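You operate a simulated robot arm through the tools that you are given. There is no shell and no other tool.

The job below is to be done with a simulated robot arm. You get a single attempt, and the scene is never put back.

TASK
Run the white puck through the metal check and switch the check off.
Fine: put the puck back and send the blue tray back to its start before you switch off.

It is judged by the outcome, as a careful person would: the job done as asked, and still so three seconds after it is handed in. It fails if anything else is knocked over, pushed out of place, dropped, spilled or broken.

THE ROBOT
A 6-joint arm with a two-finger gripper, fixed in place. Base frame: the origin is on the floor under the middle of its stand, x ahead of it, y to its left, z up. Lengths are in m, angles in rad, forces in N, time in s.
With the tool pointing down near the work surface it reaches from about 0.14 to 0.68 m from the base axis. Its first joint turns from -1.152 to 1.152 rad. Payload 2.45 kg.
Tool frame: the origin (TCP) lies between the finger pads and is the grasp point; the fingertips stand 0.03 m ahead of it; z points along the fingers, y is the line along which they close. The gripper opens to 0.106 m; its body begins 0.079 m behind the TCP.
Orientation is that of the tool frame in the base frame, as a unit quaternion [x, y, z, w]. With the fingers straight down and closing along the base's y, the tool's x points along the base's -x, its y along +y and its z along -z.

THE INTERFACE
- The arm moves only by the tool play_rows. Its argument "deltas" is a list of rows, each an object (a shift or turn left out is 0, a gripper value left out holds the last) with "grip": the gripper command, from -1 (fully open) to 1 (shut), values between in proportion; "travel": the shift along the tool's x, y, z in m, a list of three; "turn": the turn, a rotation vector about the tool's x, y, z in rad, a list of three. In form: [{"grip": grip, "travel": [dx, dy, dz], "turn": [wx, wy, wz]}, ...]. A call has 1 to 20 rows; each row shifts and turns the commanded pose from where the row before left it, along the tool's axes as they then stand. Each row takes 0.2 s and may step no farther than 0.05 m and 0.15 rad from the row before; otherwise, or with a gripper value out of range, the whole call is refused. Where a pose cannot be reached the arm comes as near as it can. A force on the tool above 40 N (or 10 N above the force at the start of the call, whichever is more), or a blocked arm, ends the call early, and 0.2 s more pass. Each finger travels about 0.153 m/s and halts on what it meets, pressing with about 40 N; the grip force reading is that of the motor and also rises with nothing between the fingers. The clock runs only during rows and for 0.2 s after the last one: add rows that do not move to give the fingers time. It gives the time, the measured TCP pose, the force on the tool (base axes), the opening and the grip force at its end, in the units of the frame above (readings bear some noise), with the torque about the TCP (base axes, N m) and any sound that the robot's microphone picked up.
- Cameras (640 x 400 px; columns grow to the right, rows downward): "scene" is fixed at [0.0889, 0.421, 1.435]; the picture's right is [-0.59, -0.80, 0.00], its down [-0.32, 0.24, -0.92] and it looks along [0.74, -0.54, -0.40] (base axes); focal length 214 px, centre (320, 200). "wrist" rides on the gripper at [0.076, -0.002, -0.106] in the tool frame; the picture's right is [0.02, 1.00, 0.00], its down [-0.78, 0.02, -0.62] and it looks along [-0.62, 0.01, 0.78] (tool axes); focal length 247 px, centre (320, 200). There is no depth. A picture from a camera that has moved, and an enlarged one, comes with that camera's place and axes in the base frame and with its lens. The place of the scene camera against the robot may be out by one fixed shift of up to 0.025 m in any direction.
- camera(camera): a new picture of that camera. It takes no simulated time.
- inspect(camera, box): a new picture of the part [left, top, right, bottom] of that camera's present view, enlarged. It takes no simulated time.
- job_done(): hands the job in; it is judged then, once.

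Places have to be worked out from the pictures, the camera data and where the tool is seen. Open the gripper and draw the arm clear of the work before you hand the job in, unless the task says otherwise.

The tools are called after "Emit:" as a command line: name --argument value ..., lists and objects as JSON in quotes. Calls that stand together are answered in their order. play_rows: Moves the arm, as the interface text tells. Its arguments: {"type":"object","properties":{"deltas":{"type":"array","items":{"type":"object","properties":{"grip":{"type":"number"},"travel":{"type":"array","items":{"type":"number"}},"turn":{"type":"array","items":{"type":"number"}}}}}},"required":["deltas"]} The other tools are called the same way: camera (camera) takes a picture; inspect (camera, box) takes an enlarged picture of a part of a camera's view; job_done () hands the job in.

At the start:

```text
time_s: 0.0
tcp_pos: [0.2297, 0.2401, 1.3357]
tcp_rot: [0.0, 1.0, 0.001, 0.001]
contact_force: [0.2, 0.1, 0.4]
moment: [0.01, 0.0, -0.02]
width: 0.1059
grasp_force: 0.1
```

scene: 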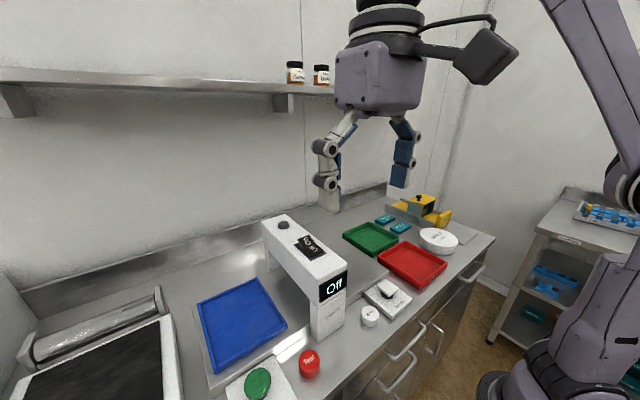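
wrist: 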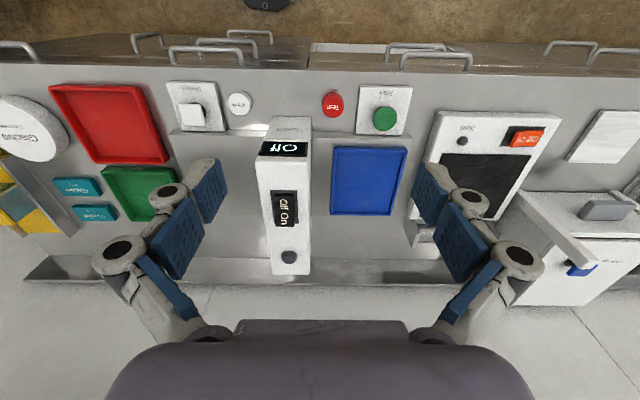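

I start by looking closely at the work area from both cameras to identify the metal check, the pucks, the trays and the switches.

Emit:
inspect --camera "scene" --box '[180, 190, 420, 400]'

Emit:
inspect --camera "wrist" --box '[140, 60, 340, 185]'

Emit:
inspect --camera "wrist" --box '[230, 70, 430, 280]'

Emit:
inspect --camera "scene" --box '[320, 170, 480, 330]'

Emit:
inspect --camera "wrist" --box '[400, 90, 640, 280]'

```text
1.90 times, centred on (300, 295) of scene
camera zoom: at [0.0889, 0.421, 1.435], right [-0.59, -0.8, 0.0], down [-0.32, 0.24, -0.92], along [0.74, -0.54, -0.4], focal length 408 px, centre (358, 19)
```

zoom: 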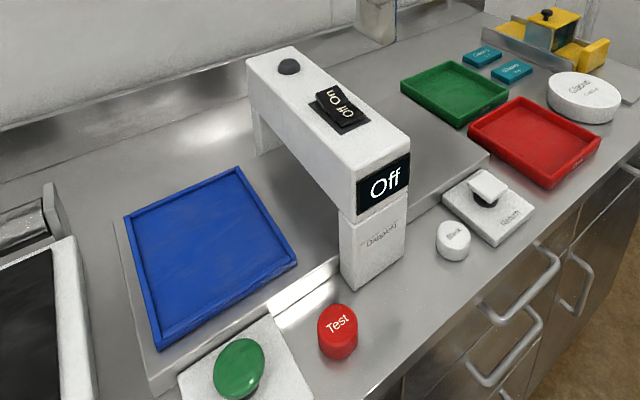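

```text
3.20 times, centred on (240, 122) of wrist
camera zoom: at [0.1527, 0.2387, 1.4404], right [-0.02, 1.0, 0.0], down [0.78, 0.02, 0.62], along [0.62, 0.01, -0.78], focal length 790 px, centre (576, 448)
```

zoom: 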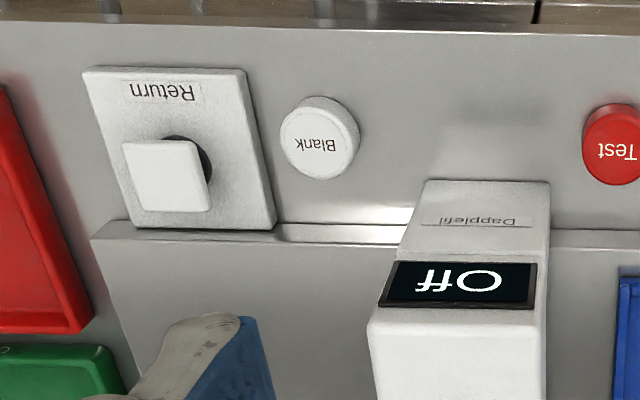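

```text
1.90 times, centred on (330, 175) of wrist
camera zoom: at [0.1527, 0.2387, 1.4404], right [-0.02, 1.0, 0.0], down [0.78, 0.02, 0.62], along [0.62, 0.01, -0.78], focal length 470 px, centre (301, 248)
```

zoom: 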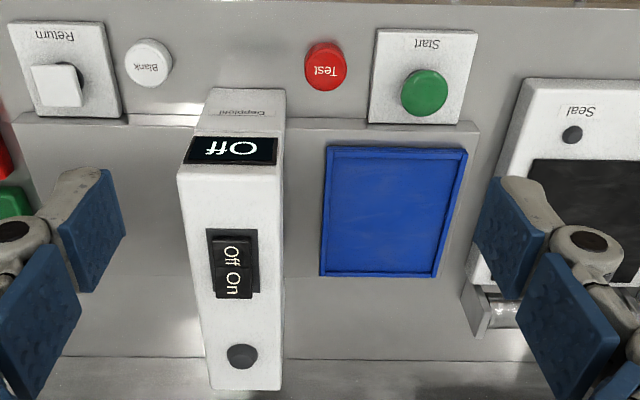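

```text
2.50 times, centred on (400, 250) of scene
camera zoom: at [0.0889, 0.421, 1.435], right [-0.59, -0.8, 0.0], down [-0.32, 0.24, -0.92], along [0.74, -0.54, -0.4], focal length 536 px, centre (120, 75)
```

zoom: 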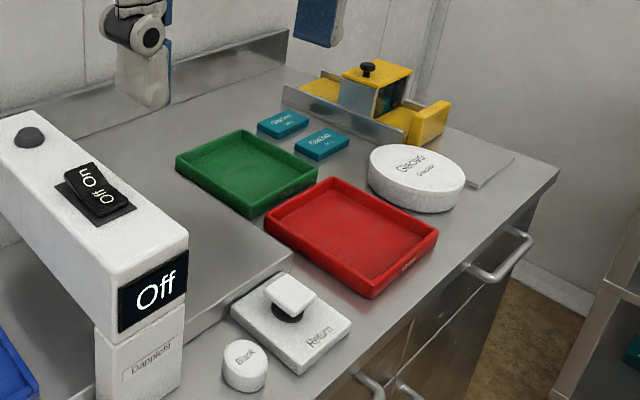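

```text
2.11 times, centred on (520, 185) of wrist
camera zoom: at [0.1527, 0.2387, 1.4404], right [-0.02, 1.0, 0.0], down [0.78, 0.02, 0.62], along [0.62, 0.01, -0.78], focal length 520 px, centre (-101, 232)
```

zoom: 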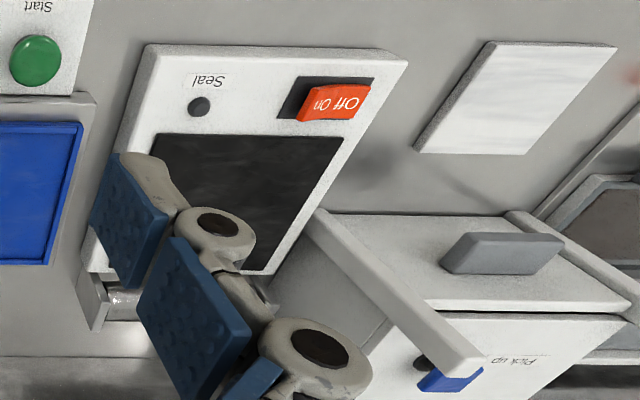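

The metal check is the white "Dapplefil" arch with an On/Off rocker on top, reading "Off". The blue tray sits on its +y side, with Start (green) on the +y side, Return (white) on the -y side and the white "Blank" puck near the arch. I'll shift the arm sideways and take a second wrist picture for parallax.

Emit:
play_rows --deltas '[{"grip": -1, "travel": [0, -0.04, 0]}, {"travel": [0, -0.05, 0]}, {"travel": [0, -0.05, 0]}, {"travel": [0, -0.05, 0]}, {"travel": [0, -0.03, 0]}, {"travel": [0, 0, 0]}]'

Emit:
camera --camera "wrist"

Emit:
camera --camera "scene"

```text
time_s: 1.4
tcp_pos: [0.2294, 0.0215, 1.3318]
tcp_rot: [0.001, 1.0, 0.001, 0.001]
contact_force: [-0.5, 0.3, 0.0]
moment: [0.01, -0.01, -0.01]
width: 0.1059
grasp_force: 0.0
```

```text
taken
camera wrist: at [0.1527, 0.0196, 1.4387], right [-0.02, 1.0, 0.0], down [0.78, 0.02, 0.62], along [0.62, 0.01, -0.78], focal length 247 px, centre (320, 200)
```

wrist: 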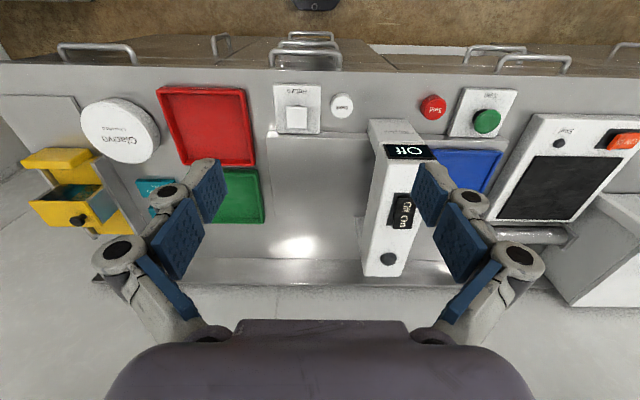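

```text
taken
```

scene: 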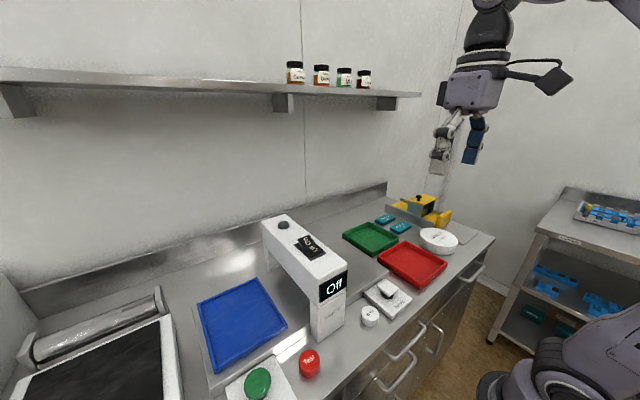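

The parallax puts the Blank puck near (0.324, 0.068), the rocker near (0.447, 0.177, 1.096) and the table at roughly z 0.88. I'll lower the arm in free space in front of the arch for closer, more accurate views.

Emit:
play_rows --deltas '[{"grip": -1, "travel": [0, 0, 0.04]}, {"travel": [0, 0, 0.05]}, {"travel": [0, 0, 0.05]}, {"travel": [0, 0, 0.04]}, {"travel": [0, 0, 0.02]}, {"travel": [0, 0, 0]}]'

Emit:
camera --camera "wrist"

```text
time_s: 2.8
tcp_pos: [0.2307, 0.021, 1.1313]
tcp_rot: [0.0, 1.0, 0.0, 0.0]
contact_force: [-0.9, -0.3, -0.8]
moment: [-0.02, 0.01, 0.02]
width: 0.1059
grasp_force: 0.2
```

```text
taken
camera wrist: at [0.1545, 0.0194, 1.2377], right [-0.02, 1.0, 0.0], down [0.78, 0.02, 0.62], along [0.62, 0.01, -0.78], focal length 247 px, centre (320, 200)
```

wrist: 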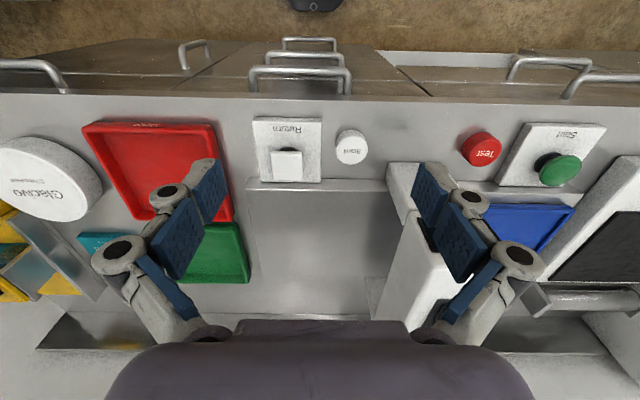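

I'm now at TCP z 1.131. I'll zoom in on the Return control and Blank puck, then on Test and Start.

Emit:
inspect --camera "wrist" --box '[230, 90, 390, 200]'

Emit:
inspect --camera "wrist" --box '[440, 100, 620, 220]'

```text
3.64 times, centred on (310, 145) of wrist
camera zoom: at [0.1545, 0.0194, 1.2377], right [-0.02, 1.0, 0.0], down [0.78, 0.02, 0.62], along [0.62, 0.01, -0.78], focal length 898 px, centre (356, 400)
```

zoom: 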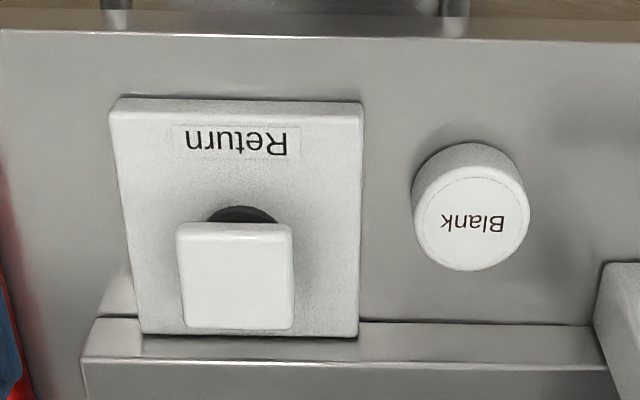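

```text
3.33 times, centred on (530, 160) of wrist
camera zoom: at [0.1545, 0.0194, 1.2377], right [-0.02, 1.0, 0.0], down [0.78, 0.02, 0.62], along [0.62, 0.01, -0.78], focal length 823 px, centre (-380, 333)
```

zoom: 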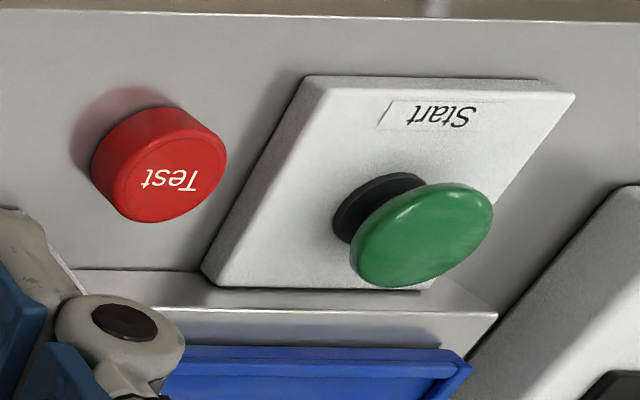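

Both Start and Return look like caps on stems, i.e. push buttons. I'll move sideways at this height for an accurate stereo pair and a view of the tray side.

Emit:
play_rows --deltas '[{"grip": -1, "travel": [0, 0.04, 0]}, {"travel": [0, 0.05, 0]}, {"travel": [0, 0.05, 0]}, {"travel": [0, 0.03, 0]}, {"travel": [0, 0, 0]}]'

Emit:
camera --camera "wrist"

Emit:
inspect --camera "wrist" --box '[130, 90, 290, 200]'

Emit:
inspect --camera "wrist" --box '[330, 90, 510, 210]'

```text
time_s: 4.0
tcp_pos: [0.2277, 0.1908, 1.1345]
tcp_rot: [0.0, 1.0, 0.001, 0.0]
contact_force: [0.1, -0.1, 0.7]
moment: [-0.02, 0.01, 0.0]
width: 0.1062
grasp_force: 0.0
```

```text
taken
camera wrist: at [0.1516, 0.1888, 1.2399], right [-0.02, 1.0, 0.0], down [0.78, 0.02, 0.62], along [0.62, 0.01, -0.78], focal length 247 px, centre (320, 200)
```

wrist: 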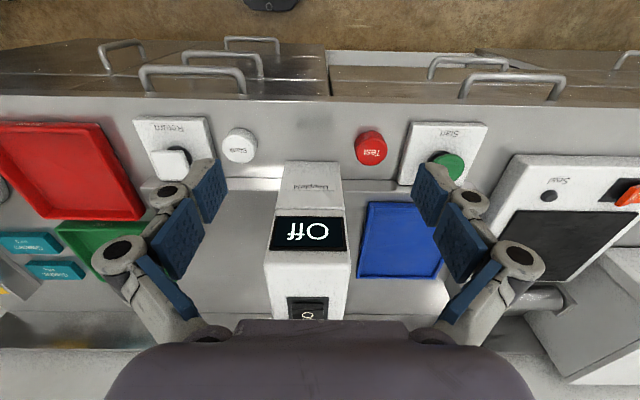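

```text
3.64 times, centred on (210, 145) of wrist
camera zoom: at [0.1516, 0.1888, 1.2399], right [-0.02, 1.0, 0.0], down [0.78, 0.02, 0.62], along [0.62, 0.01, -0.78], focal length 898 px, centre (720, 400)
```

zoom: 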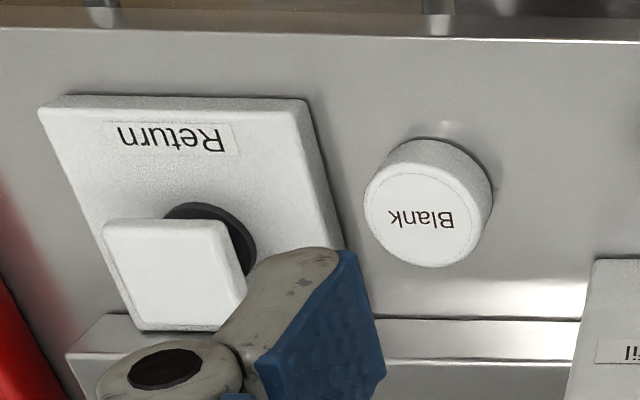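

```text
3.33 times, centred on (420, 150) of wrist
camera zoom: at [0.1516, 0.1888, 1.2399], right [-0.02, 1.0, 0.0], down [0.78, 0.02, 0.62], along [0.62, 0.01, -0.78], focal length 823 px, centre (-13, 367)
```

zoom: 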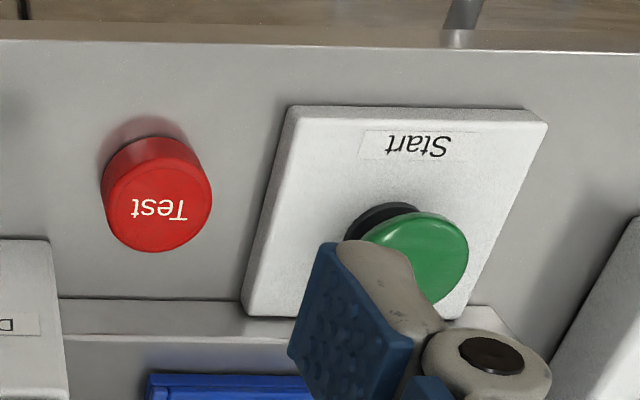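

Stereo gives:
- Blank top: about (0.3255, 0.069, 0.904), diameter about 0.047.
- Return cap: about (0.339, -0.026, 0.930).
- Start: about (0.345, 0.386, 0.92).

Next I go up and forward to look at the rocker on the arch closely.

Emit:
play_rows --deltas '[{"grip": -1, "travel": [0, 0, -0.05]}, {"travel": [0, 0, -0.05]}, {"travel": [-0.03, 0, -0.03]}, {"travel": [-0.05, -0.01, 0]}, {"travel": [-0.04, 0, 0]}, {"travel": [0, 0, 0]}]'

Emit:
camera --camera "wrist"

Emit:
inspect --camera "wrist" --box '[240, 130, 400, 230]'

```text
refused: row 4 steps farther than a row can; nothing moved
```

```text
taken
camera wrist: at [0.1516, 0.1888, 1.2399], right [-0.02, 1.0, 0.0], down [0.78, 0.02, 0.62], along [0.62, 0.01, -0.78], focal length 247 px, centre (320, 200)
```

wrist: 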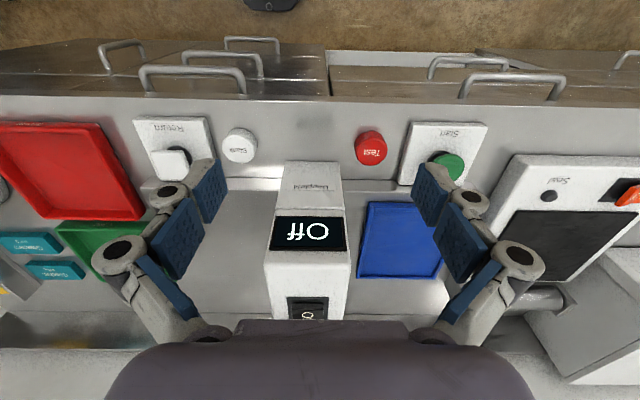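

```text
4.00 times, centred on (320, 180) of wrist
camera zoom: at [0.1516, 0.1888, 1.2399], right [-0.02, 1.0, 0.0], down [0.78, 0.02, 0.62], along [0.62, 0.01, -0.78], focal length 988 px, centre (320, 280)
```

zoom: 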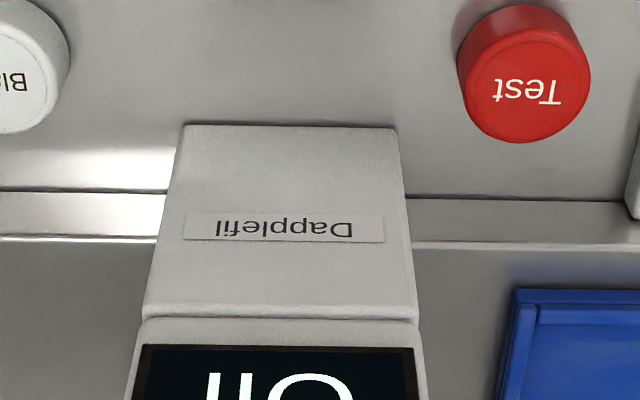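

The call was refused because one step was slightly too long, so nothing moved. I'll repeat it with smaller steps.

Emit:
play_rows --deltas '[{"grip": -1, "travel": [0, 0, -0.045]}, {"travel": [0, 0, -0.045]}, {"travel": [-0.03, 0, -0.035]}, {"travel": [-0.045, -0.01, 0]}, {"travel": [-0.045, 0, 0]}, {"travel": [0, 0, 0]}]'

Emit:
camera --camera "wrist"

Emit:
inspect --camera "wrist" --box '[240, 130, 400, 230]'

```text
time_s: 5.4
tcp_pos: [0.3499, 0.1805, 1.2601]
tcp_rot: [0.0, 1.0, 0.001, 0.001]
contact_force: [-0.4, 0.3, -0.9]
moment: [0.03, 0.02, 0.03]
width: 0.106
grasp_force: 0.0
```

```text
taken
camera wrist: at [0.2747, 0.1789, 1.366], right [-0.02, 1.0, 0.0], down [0.78, 0.02, 0.62], along [0.62, 0.01, -0.78], focal length 247 px, centre (320, 200)
```

wrist: 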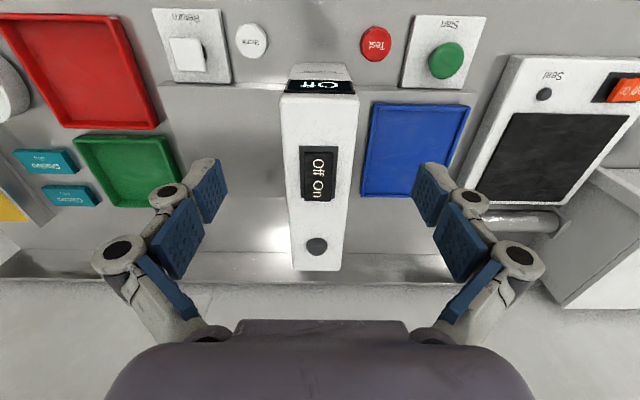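

```text
4.00 times, centred on (320, 180) of wrist
camera zoom: at [0.2747, 0.1789, 1.366], right [-0.02, 1.0, 0.0], down [0.78, 0.02, 0.62], along [0.62, 0.01, -0.78], focal length 988 px, centre (320, 280)
```

zoom: 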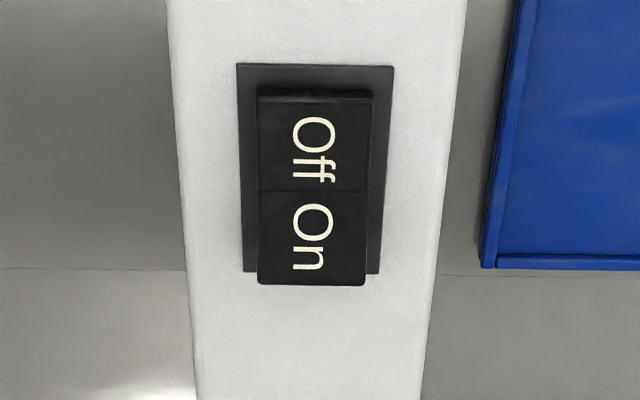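

The rocker is clearly seen. Its Off half is nearer me at x≈0.433, the On half is farther and raised at x≈0.466, y≈0.179. I'll close the gripper and move above the On half at a safe height.

Emit:
play_rows --deltas '[{"grip": 1, "travel": [0, 0, 0]}, {"travel": [-0.04, 0, 0]}, {"travel": [-0.04, -0.001, 0]}, {"travel": [-0.04, 0, 0]}, {"travel": [0, 0, 0.03]}, {"travel": [0, 0, 0.02]}, {"travel": [0, 0, 0]}]'

Emit:
camera --camera "wrist"

Emit:
camera --camera "scene"

```text
time_s: 7.0
tcp_pos: [0.4699, 0.1774, 1.2087]
tcp_rot: [0.0, 1.0, 0.001, 0.001]
contact_force: [0.1, 0.0, -0.8]
moment: [-0.01, -0.02, -0.01]
width: 0.0002
grasp_force: 29.0
```

```text
taken
camera wrist: at [0.394, 0.1761, 1.3156], right [-0.02, 1.0, 0.0], down [0.78, 0.02, 0.62], along [0.62, 0.01, -0.78], focal length 247 px, centre (320, 200)
```

wrist: 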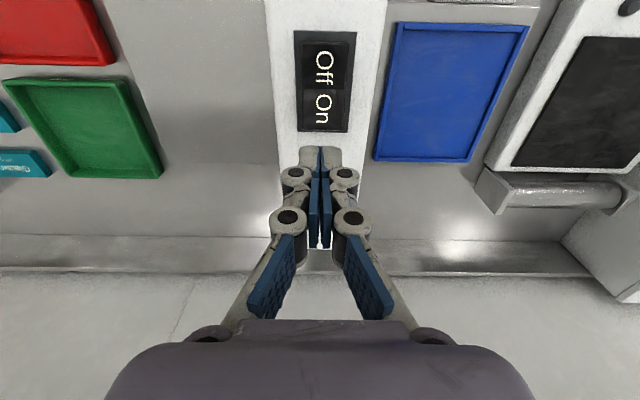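

```text
taken
```

scene: 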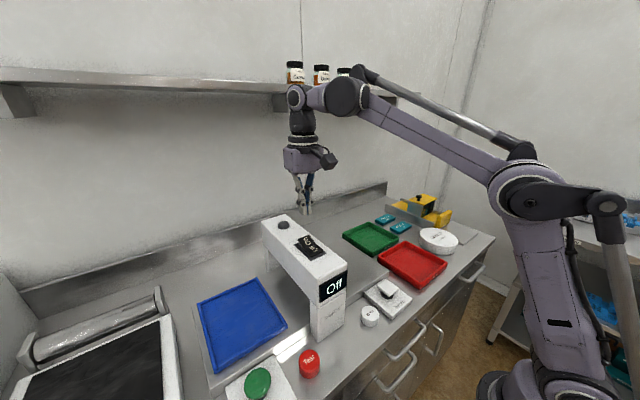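

The landing point projects onto the On half of the rocker. I'll descend to just above it, then press in small steps while watching the force.

Emit:
play_rows --deltas '[{"grip": 1, "travel": [0.002, 0.001, 0.03]}, {"travel": [0, 0, 0.02]}, {"travel": [0, 0, 0.01]}, {"travel": [0, 0, 0]}]'

Emit:
camera --camera "wrist"

Emit:
inspect --camera "scene" --box '[240, 170, 400, 270]'

```text
time_s: 8.0
tcp_pos: [0.4677, 0.1793, 1.1494]
tcp_rot: [0.0, 1.0, 0.001, 0.001]
contact_force: [0.5, 0.0, -0.5]
moment: [0.02, -0.06, 0.0]
width: 0.0
grasp_force: 29.2
```

```text
taken
camera wrist: at [0.3906, 0.1778, 1.2553], right [-0.02, 1.0, 0.0], down [0.78, 0.02, 0.62], along [0.62, 0.01, -0.78], focal length 247 px, centre (320, 200)
```

wrist: 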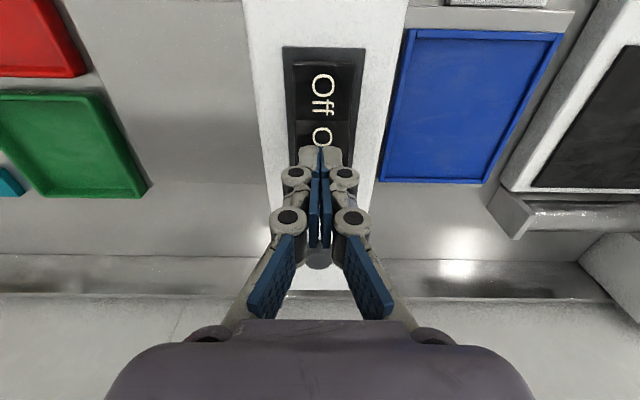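

```text
4.00 times, centred on (320, 220) of scene
camera zoom: at [0.0889, 0.421, 1.435], right [-0.59, -0.8, 0.0], down [-0.32, 0.24, -0.92], along [0.74, -0.54, -0.4], focal length 858 px, centre (320, 120)
```

zoom: 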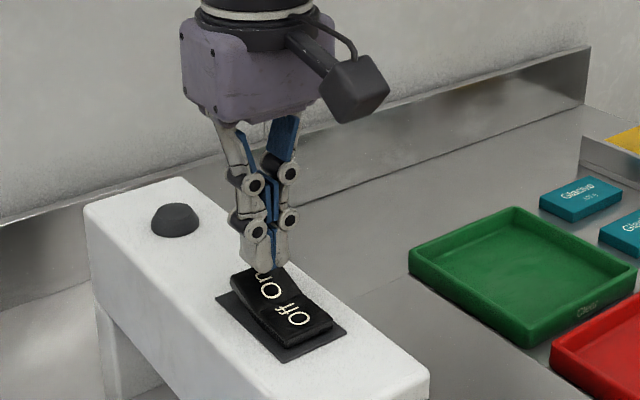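

The fingertips sit just above the far end of the On half. I press down in 4 mm steps.

Emit:
play_rows --deltas '[{"grip": 1, "travel": [0, 0, 0.004]}, {"travel": [0, 0, 0.004]}, {"travel": [0, 0, 0.004]}, {"travel": [0, 0, 0.003]}]'

Emit:
inspect --camera "scene" --box '[240, 200, 400, 310]'

```text
time_s: 9.0
tcp_pos: [0.4678, 0.1799, 1.1331]
tcp_rot: [0.0, 1.0, 0.0, 0.001]
contact_force: [0.4, -1.0, 0.2]
moment: [-0.03, -0.03, -0.01]
width: 0.0
grasp_force: 28.4
```

```text
3.64 times, centred on (320, 255) of scene
camera zoom: at [0.0889, 0.421, 1.435], right [-0.59, -0.8, 0.0], down [-0.32, 0.24, -0.92], along [0.74, -0.54, -0.4], focal length 780 px, centre (320, 0)
```

zoom: 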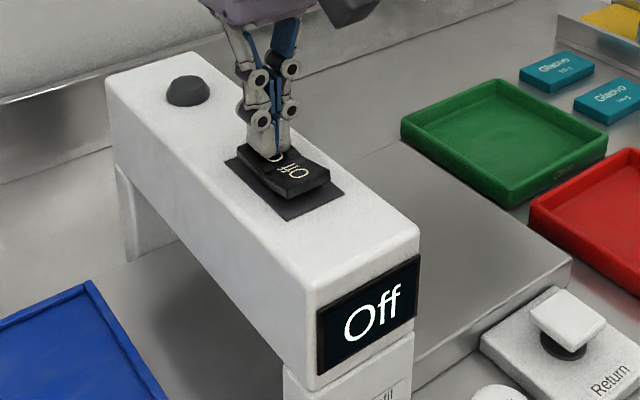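

There's no contact force yet at tip z≈1.103 and the display still says Off. I continue down in small steps.

Emit:
play_rows --deltas '[{"grip": 1, "travel": [0, 0, 0.003]}, {"travel": [0, 0, 0.003]}, {"travel": [0, 0, 0.003]}]'

Emit:
inspect --camera "scene" --box '[240, 200, 400, 310]'

```text
time_s: 9.7
tcp_pos: [0.4683, 0.1792, 1.1301]
tcp_rot: [0.001, 1.0, 0.001, 0.003]
contact_force: [-1.5, 0.3, 4.2]
moment: [-0.02, 0.09, -0.02]
width: 0.0058
grasp_force: 28.2
stopped in row 3: the force on the tool passed its limit at 50 N (the readings are from after the stop); the commanded pose is now the measured one
```

```text
3.64 times, centred on (320, 255) of scene
camera zoom: at [0.0888, 0.421, 1.435], right [-0.59, -0.8, 0.0], down [-0.32, 0.24, -0.92], along [0.74, -0.54, -0.4], focal length 780 px, centre (320, 0)
```

zoom: 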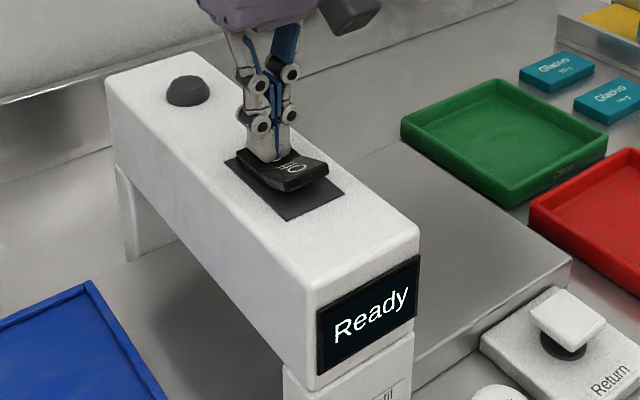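

The rocker flipped and the display now reads "Ready". I raise the arm clear and check the rocker and lamp.

Emit:
play_rows --deltas '[{"grip": 1, "travel": [0, 0, -0.03]}, {"travel": [0, 0, -0.05]}, {"travel": [0, 0, -0.04]}, {"travel": [0, 0, 0]}]'

Emit:
camera --camera "wrist"

Emit:
inspect --camera "scene" --box '[180, 200, 440, 400]'

```text
time_s: 10.7
tcp_pos: [0.4683, 0.1767, 1.2511]
tcp_rot: [-0.001, 1.0, 0.002, 0.003]
contact_force: [-0.5, -0.5, -0.6]
moment: [0.01, 0.02, 0.03]
width: 0.0
grasp_force: 28.2
```

```text
taken
camera wrist: at [0.3917, 0.1763, 1.3578], right [-0.02, 1.0, 0.0], down [0.78, 0.02, 0.63], along [0.63, 0.02, -0.78], focal length 247 px, centre (320, 200)
```

wrist: 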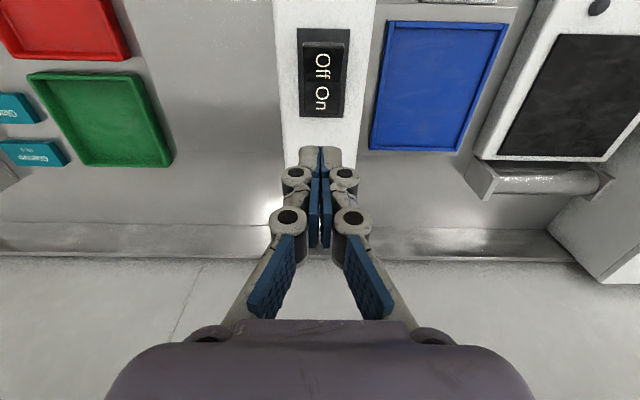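

```text
2.00 times, centred on (310, 300) of scene
camera zoom: at [0.0889, 0.421, 1.435], right [-0.59, -0.8, 0.0], down [-0.32, 0.24, -0.92], along [0.74, -0.54, -0.4], focal length 429 px, centre (340, 0)
```

zoom: 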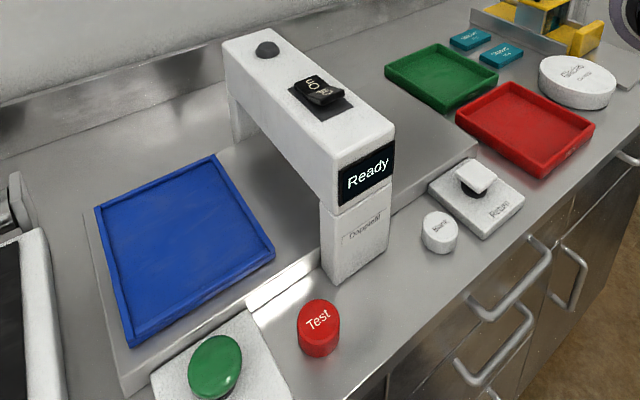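

The check is On and Ready. Tray spans about x 0.415–0.616 and y 0.28–0.44. Now I go above the Blank puck and turn the gripper by -90° so the fingers close along x, clear of the Return plate and arch leg.

Emit:
play_rows --deltas '[{"grip": -1, "travel": [0.035, -0.027, 0], "turn": [0, 0.006, 0]}, {"travel": [0.036, -0.027, 0]}, {"travel": [0.036, -0.027, 0]}, {"travel": [0.036, -0.027, 0]}, {"turn": [0, 0, -0.1428]}, {"turn": [0, 0, -0.1428]}, {"turn": [0, 0, -0.1428]}, {"turn": [0, 0, -0.1428]}, {"turn": [0, 0, -0.1428]}, {"turn": [0, 0, -0.1428]}, {"turn": [0, 0, -0.1428]}, {"turn": [0, 0, -0.1428]}, {"turn": [0, 0, -0.1428]}, {"turn": [0, 0, -0.1428]}, {"turn": [0, 0, -0.1428]}, {"travel": [0, 0, 0]}]'

Emit:
camera --camera "wrist"

Emit:
camera --camera "scene"

```text
time_s: 14.1
tcp_pos: [0.324, 0.0715, 1.2491]
tcp_rot: [0.708, -0.706, -0.001, -0.001]
contact_force: [0.2, -0.2, 0.1]
moment: [-0.03, 0.0, 0.0]
width: 0.106
grasp_force: 0.1
```

```text
taken
camera wrist: at [0.3256, -0.0048, 1.3554], right [-1.0, -0.02, 0.0], down [-0.02, 0.78, 0.62], along [-0.02, 0.62, -0.78], focal length 247 px, centre (320, 200)
```

wrist: 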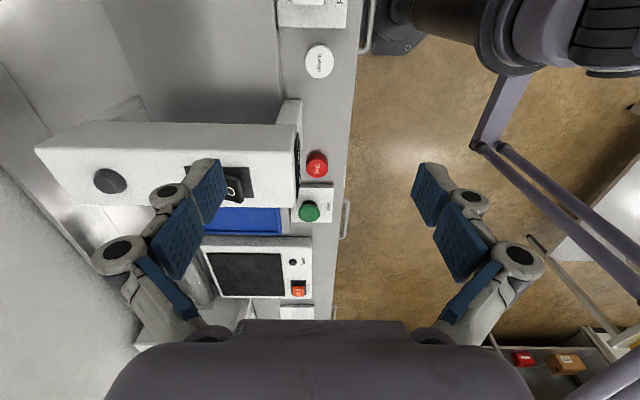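

```text
taken
```

scene: 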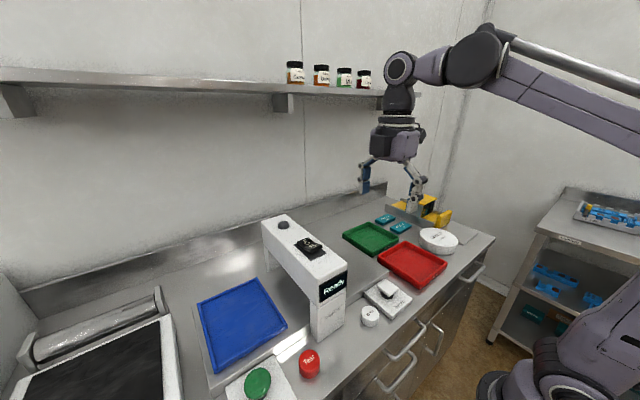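

The puck reappears at about (0.324, 0.068) from this rotated view, consistent with before. I narrow the fingers to about 0.07 m and descend to z≈0.98.

Emit:
play_rows --deltas '[{"grip": -0.32, "travel": [0.002, 0, 0.04]}, {"travel": [0, 0, 0.045]}, {"travel": [0, 0, 0.045]}, {"travel": [0, 0, 0.045]}, {"travel": [0, 0, 0.045]}, {"travel": [0, 0, 0.04]}, {"travel": [0, 0, 0]}]'

Emit:
camera --camera "wrist"

Emit:
inspect --camera "scene" --box '[290, 230, 450, 350]'

```text
time_s: 15.7
tcp_pos: [0.3253, 0.0717, 0.9887]
tcp_rot: [-0.707, 0.707, 0.002, 0.001]
contact_force: [0.9, 0.3, 0.3]
moment: [0.01, -0.02, -0.01]
width: 0.0696
grasp_force: 0.0
```

```text
taken
camera wrist: at [0.327, -0.0048, 1.095], right [-1.0, -0.02, 0.0], down [-0.02, 0.78, 0.62], along [-0.01, 0.62, -0.78], focal length 247 px, centre (320, 200)
```

wrist: 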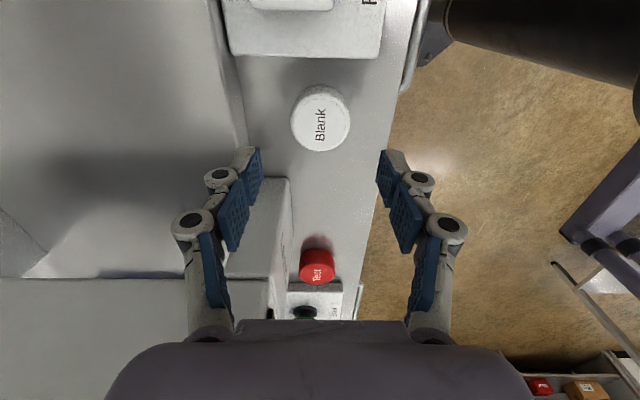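

```text
3.33 times, centred on (370, 290) of scene
camera zoom: at [0.0889, 0.421, 1.435], right [-0.59, -0.8, 0.0], down [-0.32, 0.24, -0.92], along [0.74, -0.54, -0.4], focal length 715 px, centre (153, -100)
```

zoom: 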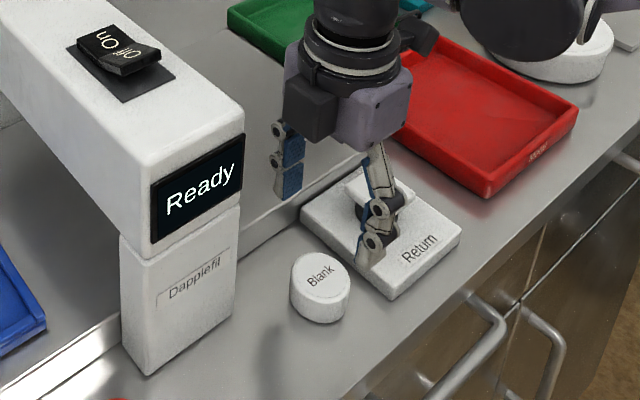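

The puck is centred between the fingers. I shift 3 mm in -y and descend so the fingertips reach z≈0.882, around the puck's sides.

Emit:
play_rows --deltas '[{"grip": -0.32, "travel": [0.003, 0, 0.03]}, {"travel": [0, 0, 0.025]}, {"travel": [0, 0, 0.01]}, {"travel": [0, 0, 0.008]}, {"travel": [0, 0, 0]}]'

Emit:
camera --camera "wrist"

Emit:
inspect --camera "scene" --box '[290, 230, 450, 350]'

```text
time_s: 16.9
tcp_pos: [0.3235, 0.0688, 0.9165]
tcp_rot: [-0.707, 0.707, 0.001, 0.002]
contact_force: [0.3, 1.1, 0.6]
moment: [-0.03, -0.01, -0.01]
width: 0.0698
grasp_force: 0.1
```

```text
taken
camera wrist: at [0.3256, -0.0078, 1.0219], right [-1.0, -0.02, 0.0], down [-0.02, 0.78, 0.62], along [-0.01, 0.62, -0.78], focal length 247 px, centre (320, 200)
```

wrist: 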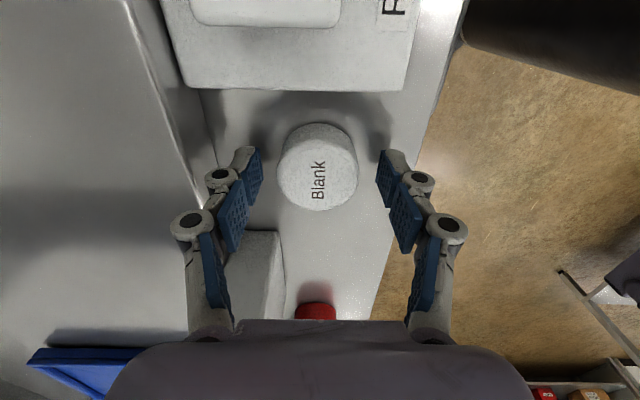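

```text
3.33 times, centred on (370, 290) of scene
camera zoom: at [0.0889, 0.421, 1.435], right [-0.59, -0.8, 0.0], down [-0.32, 0.24, -0.92], along [0.74, -0.54, -0.4], focal length 715 px, centre (153, -100)
```

zoom: 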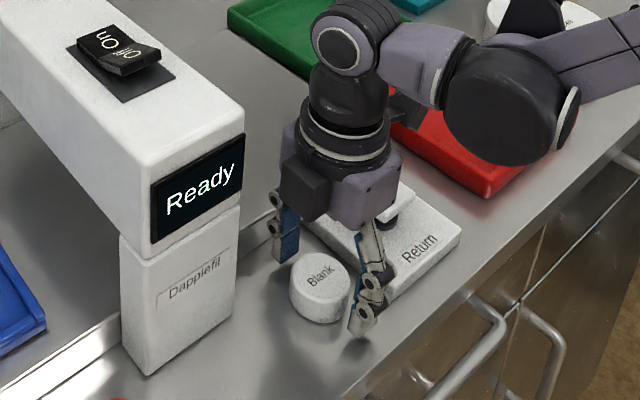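

The fingers straddle the puck evenly. I lower 5 mm more and close gently on it.

Emit:
play_rows --deltas '[{"grip": -0.32, "travel": [0.001, 0, 0.005]}, {"travel": [0, 0, 0]}, {"grip": 0.05}, {"grip": 0.3}, {"grip": 1}, {"grip": 1}, {"grip": 1}]'

Emit:
camera --camera "wrist"

```text
time_s: 18.5
tcp_pos: [0.3237, 0.0667, 0.9105]
tcp_rot: [-0.707, 0.707, 0.001, 0.001]
contact_force: [0.5, 0.1, 0.5]
moment: [0.0, -0.03, 0.0]
width: 0.0464
grasp_force: 39.4
```

```text
taken
camera wrist: at [0.326, -0.0086, 1.0167], right [-1.0, -0.02, 0.0], down [-0.02, 0.78, 0.62], along [-0.01, 0.62, -0.78], focal length 247 px, centre (320, 200)
```

wrist: 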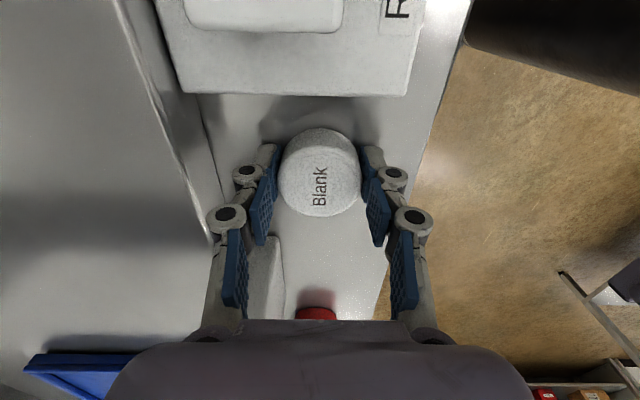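

The puck is gripped (width 0.0464 m) at TCP ≈ (0.3237, 0.0667, 0.9105), which I note as the spot to return it to. I lift it straight up to well above the arch height.

Emit:
play_rows --deltas '[{"grip": 1, "travel": [0, 0, -0.02]}, {"travel": [0, 0, -0.04]}, {"travel": [0, 0, -0.05]}, {"travel": [0, 0, -0.05]}, {"travel": [0, 0, -0.05]}, {"travel": [0, 0, -0.05]}, {"travel": [0, 0, -0.05]}, {"travel": [0, 0, 0]}]'

Emit:
camera --camera "wrist"

Emit:
camera --camera "scene"

```text
time_s: 20.3
tcp_pos: [0.325, 0.0663, 1.2205]
tcp_rot: [0.708, -0.707, -0.002, -0.001]
contact_force: [-0.6, 0.0, -2.2]
moment: [0.0, 0.05, 0.01]
width: 0.0464
grasp_force: 40.0
```

```text
taken
camera wrist: at [0.3262, -0.01, 1.3274], right [-1.0, -0.02, 0.0], down [-0.02, 0.78, 0.62], along [-0.01, 0.62, -0.78], focal length 247 px, centre (320, 200)
```

wrist: 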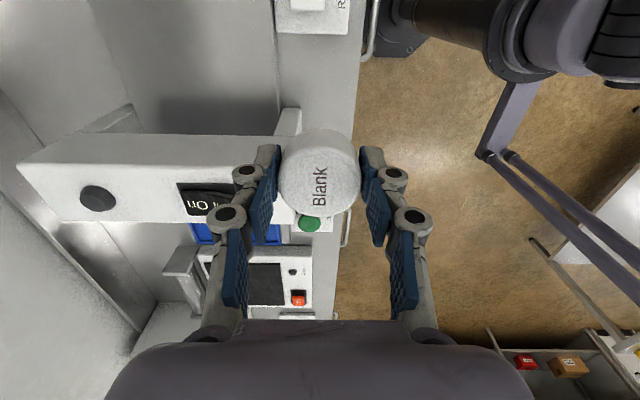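

```text
taken
```

scene: 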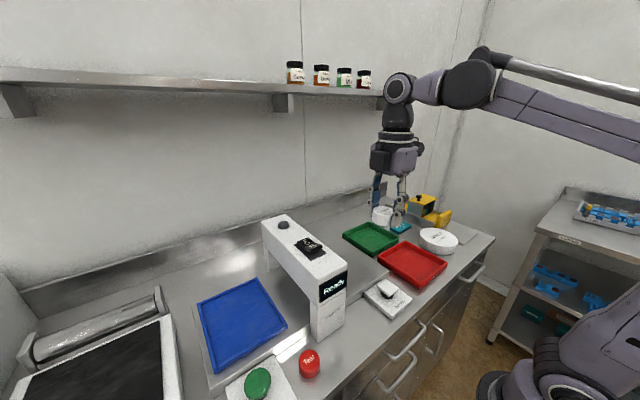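

The puck is firmly held. I carry it over the arch at z≈1.22 to above the blue tray centre at (0.51, 0.36).

Emit:
play_rows --deltas '[{"grip": 1, "travel": [-0.0367, -0.0232, 0]}, {"travel": [-0.0367, -0.0232, 0]}, {"travel": [-0.0367, -0.0232, 0]}, {"travel": [-0.0367, -0.0232, 0]}, {"travel": [-0.0367, -0.0232, 0]}, {"travel": [-0.0367, -0.0232, 0]}, {"travel": [-0.0367, -0.0232, 0]}, {"travel": [-0.0367, -0.0232, 0]}, {"travel": [0, 0, 0]}]'

Emit:
camera --camera "wrist"

Emit:
camera --camera "scene"

```text
time_s: 22.3
tcp_pos: [0.462, 0.3079, 1.1965]
tcp_rot: [0.707, -0.707, -0.002, -0.001]
contact_force: [0.8, 0.4, -1.3]
moment: [0.01, -0.02, 0.03]
width: 0.0467
grasp_force: 40.4
out of reach, approached as far as the arm can: row 6, 7, 8
```

```text
taken
camera wrist: at [0.4644, 0.2316, 1.3035], right [-1.0, -0.02, 0.0], down [-0.02, 0.78, 0.62], along [-0.01, 0.62, -0.78], focal length 247 px, centre (320, 200)
```

wrist: 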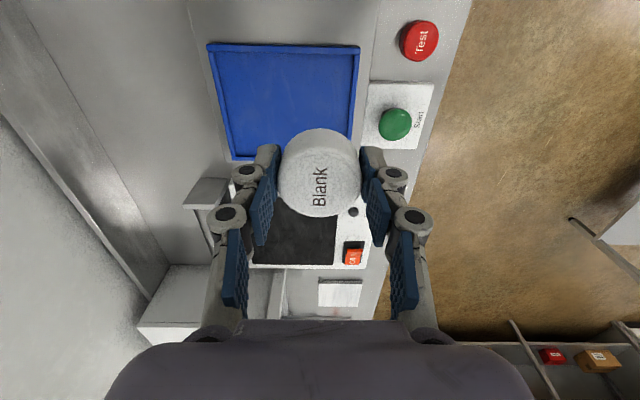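

```text
taken
```

scene: 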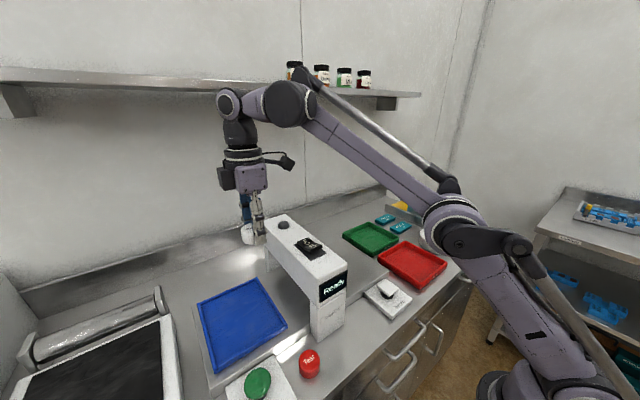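

The arm's reach at this height is limited and it stopped at (0.462, 0.308, 1.197), already past the arch. Reach grows lower down, so I descend gradually towards the commanded point over the tray and check.

Emit:
play_rows --deltas '[{"grip": 1, "travel": [0, 0, 0.02]}, {"travel": [0, 0, 0.02]}, {"travel": [0, 0, 0.02]}, {"travel": [0, 0, 0.02]}, {"travel": [0, 0, 0]}]'

Emit:
camera --camera "wrist"

Emit:
camera --camera "scene"

```text
time_s: 23.5
tcp_pos: [0.463, 0.3091, 1.1183]
tcp_rot: [0.707, -0.707, -0.002, -0.001]
contact_force: [0.5, 0.2, -1.1]
moment: [0.0, -0.02, -0.02]
width: 0.0461
grasp_force: 39.6
```

```text
taken
camera wrist: at [0.4639, 0.2334, 1.2244], right [-1.0, -0.02, 0.0], down [-0.02, 0.78, 0.62], along [-0.01, 0.62, -0.78], focal length 247 px, centre (320, 200)
```

wrist: 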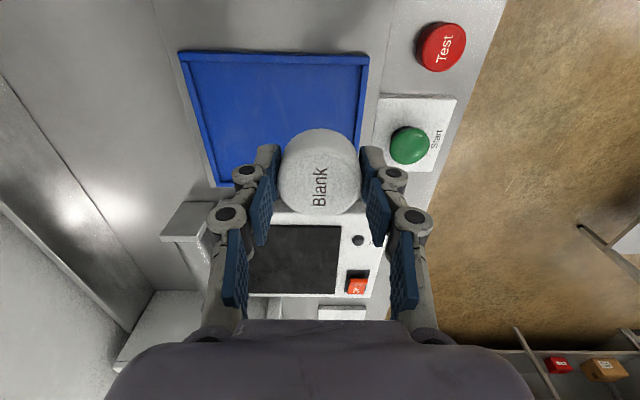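

```text
taken
```

scene: 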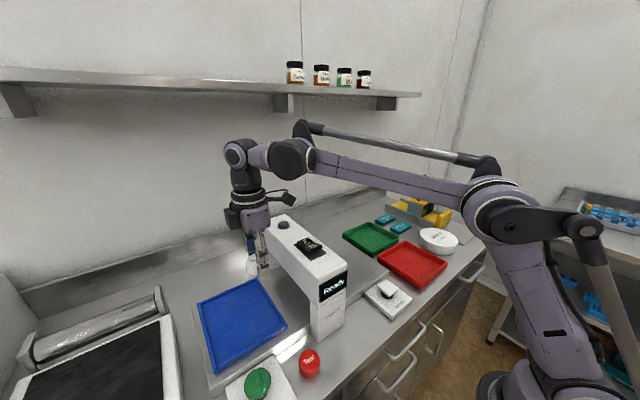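

The commanded pose follows the real one, now at (0.463, 0.309, 1.118). I move further out at this lower height toward (0.508, 0.362).

Emit:
play_rows --deltas '[{"grip": 1, "travel": [-0.0265, -0.015, 0]}, {"travel": [-0.0265, -0.015, 0.01]}, {"travel": [0, -0.012, 0.01]}, {"travel": [0, 0, 0]}]'

Emit:
camera --camera "wrist"

```text
time_s: 24.5
tcp_pos: [0.5071, 0.3622, 1.0969]
tcp_rot: [0.708, -0.706, -0.001, -0.002]
contact_force: [-0.1, -0.4, -0.4]
moment: [-0.03, -0.01, 0.02]
width: 0.0464
grasp_force: 40.0
```

```text
taken
camera wrist: at [0.5077, 0.2864, 1.2037], right [-1.0, -0.02, 0.0], down [-0.02, 0.78, 0.62], along [-0.01, 0.62, -0.78], focal length 247 px, centre (320, 200)
```

wrist: 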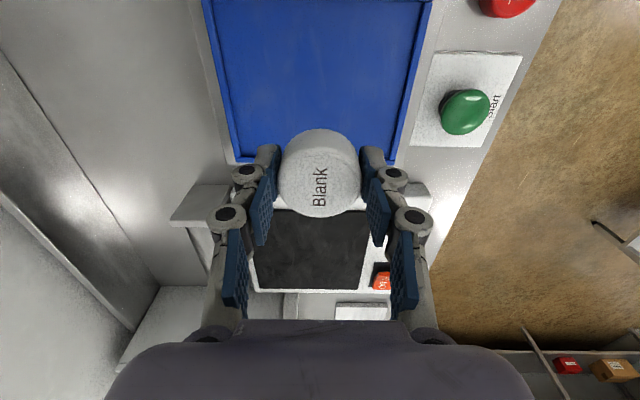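

I'm over the tray centre; its rim spans x 0.42–0.61, with the far edge at y 0.44. I lower the puck to about 2–3 cm above the expected tray floor.

Emit:
play_rows --deltas '[{"grip": 1, "travel": [0, 0, 0.04]}, {"travel": [0, -0.003, 0.04]}, {"travel": [0, 0, 0.03]}, {"travel": [0, 0, 0.01]}, {"travel": [0, 0, 0]}]'

Emit:
camera --camera "wrist"

Emit:
inspect --camera "scene" --box '[170, 200, 370, 350]'

```text
time_s: 25.7
tcp_pos: [0.5063, 0.362, 0.9768]
tcp_rot: [-0.707, 0.708, 0.001, 0.001]
contact_force: [-0.7, 0.0, -0.3]
moment: [0.02, 0.0, 0.03]
width: 0.0463
grasp_force: 40.1
```

```text
taken
camera wrist: at [0.5087, 0.2857, 1.0835], right [-1.0, -0.02, 0.0], down [-0.02, 0.78, 0.62], along [-0.01, 0.62, -0.78], focal length 247 px, centre (320, 200)
```

wrist: 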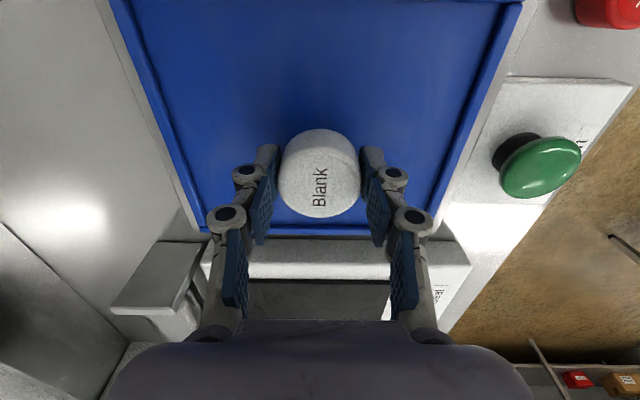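

```text
2.67 times, centred on (270, 275) of scene
camera zoom: at [0.0889, 0.421, 1.435], right [-0.59, -0.8, 0.0], down [-0.32, 0.24, -0.92], along [0.74, -0.54, -0.4], focal length 572 px, centre (453, 0)
```

zoom: 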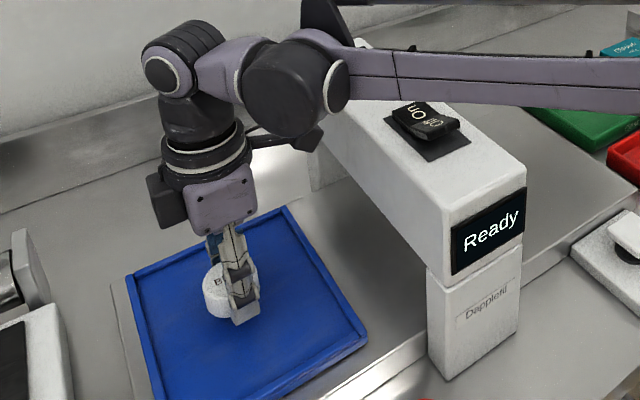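

The puck hangs above the tray floor. Before going lower I check the forearm's clearance over the arch in the full scene view.

Emit:
camera --camera "scene"

Emit:
inspect --camera "scene" --box '[200, 120, 520, 320]'

```text
taken
```

scene: 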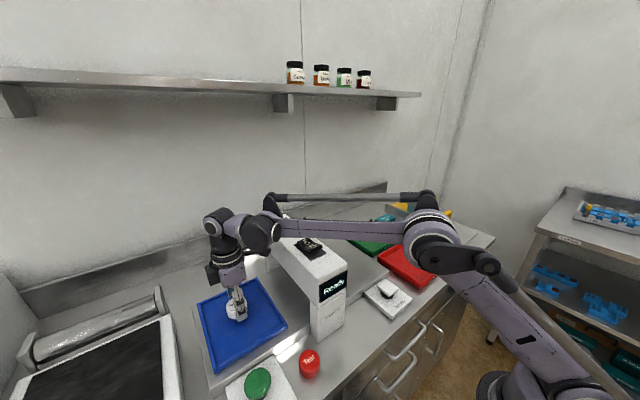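

```text
2.00 times, centred on (360, 220) of scene
camera zoom: at [0.0889, 0.421, 1.435], right [-0.59, -0.8, 0.0], down [-0.32, 0.24, -0.92], along [0.74, -0.54, -0.4], focal length 429 px, centre (240, 160)
```

zoom: 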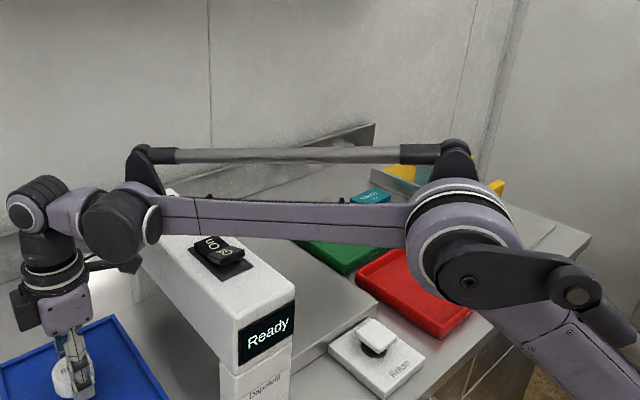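

The forearm's underside is at z≈1.2, at least 10 cm above the arch top. I lower in 4 mm steps toward the tray floor.

Emit:
play_rows --deltas '[{"grip": 1, "travel": [0, 0, 0.005]}, {"travel": [0, 0, 0.005]}, {"travel": [0, 0, 0.005]}, {"travel": [0, 0, 0.003]}, {"travel": [0, 0, 0]}]'

Emit:
inspect --camera "scene" --box '[190, 250, 310, 350]'

Emit:
camera --camera "wrist"

```text
time_s: 26.9
tcp_pos: [0.5074, 0.3607, 0.9605]
tcp_rot: [-0.707, 0.707, 0.001, 0.001]
contact_force: [0.1, 0.8, -0.6]
moment: [-0.02, 0.0, -0.03]
width: 0.0463
grasp_force: 40.4
```

```text
4.00 times, centred on (250, 300) of scene
camera zoom: at [0.0889, 0.421, 1.435], right [-0.59, -0.8, 0.0], down [-0.32, 0.24, -0.92], along [0.74, -0.54, -0.4], focal length 858 px, centre (600, -200)
```

zoom: 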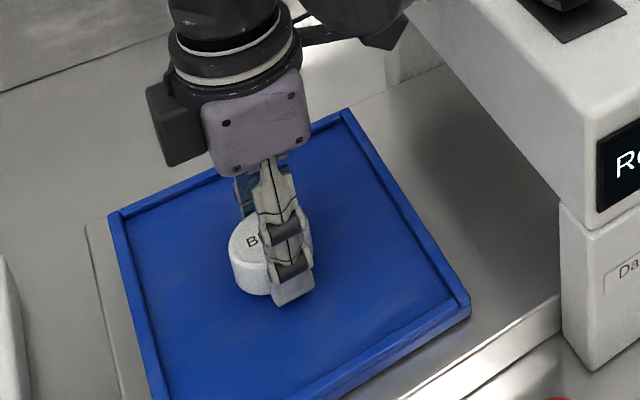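

```text
taken
camera wrist: at [0.5093, 0.2854, 1.0664], right [-1.0, -0.02, 0.0], down [-0.02, 0.78, 0.62], along [-0.01, 0.62, -0.78], focal length 247 px, centre (320, 200)
```

wrist: 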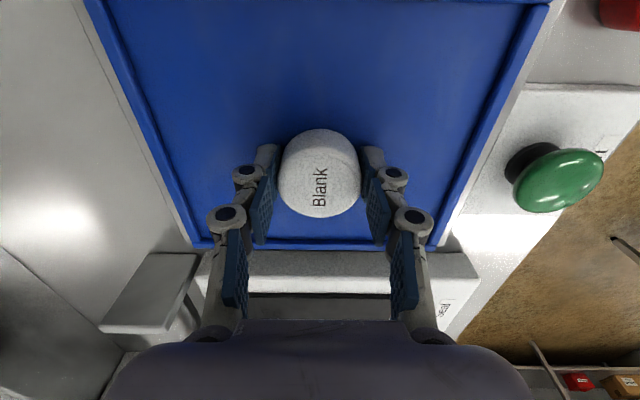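

Still no contact at TCP z 0.9605. I continue in 2–3 mm steps until the force reading shows the puck touching the tray floor.

Emit:
play_rows --deltas '[{"grip": 1, "travel": [0, 0, 0.003]}, {"travel": [0, 0, 0.003]}, {"travel": [0, 0, 0]}]'

```text
time_s: 27.7
tcp_pos: [0.5083, 0.3607, 0.9563]
tcp_rot: [-0.707, 0.707, 0.002, 0.001]
contact_force: [4.4, 3.0, 36.3]
moment: [0.0, 0.09, -0.08]
width: 0.0465
grasp_force: 40.1
```

The puck touches the tray floor at TCP z≈0.956. I ease up 2 mm to relieve the pressure, then open to 0.07 m and rise.

Emit:
play_rows --deltas '[{"grip": 1, "travel": [0, 0, -0.002]}, {"travel": [0, 0, 0]}]'

```text
time_s: 28.3
tcp_pos: [0.5068, 0.36, 0.9563]
tcp_rot: [0.707, -0.707, -0.001, 0.0]
contact_force: [5.4, -0.2, 14.5]
moment: [0.0, -0.11, -0.02]
width: 0.0462
grasp_force: 39.9
```

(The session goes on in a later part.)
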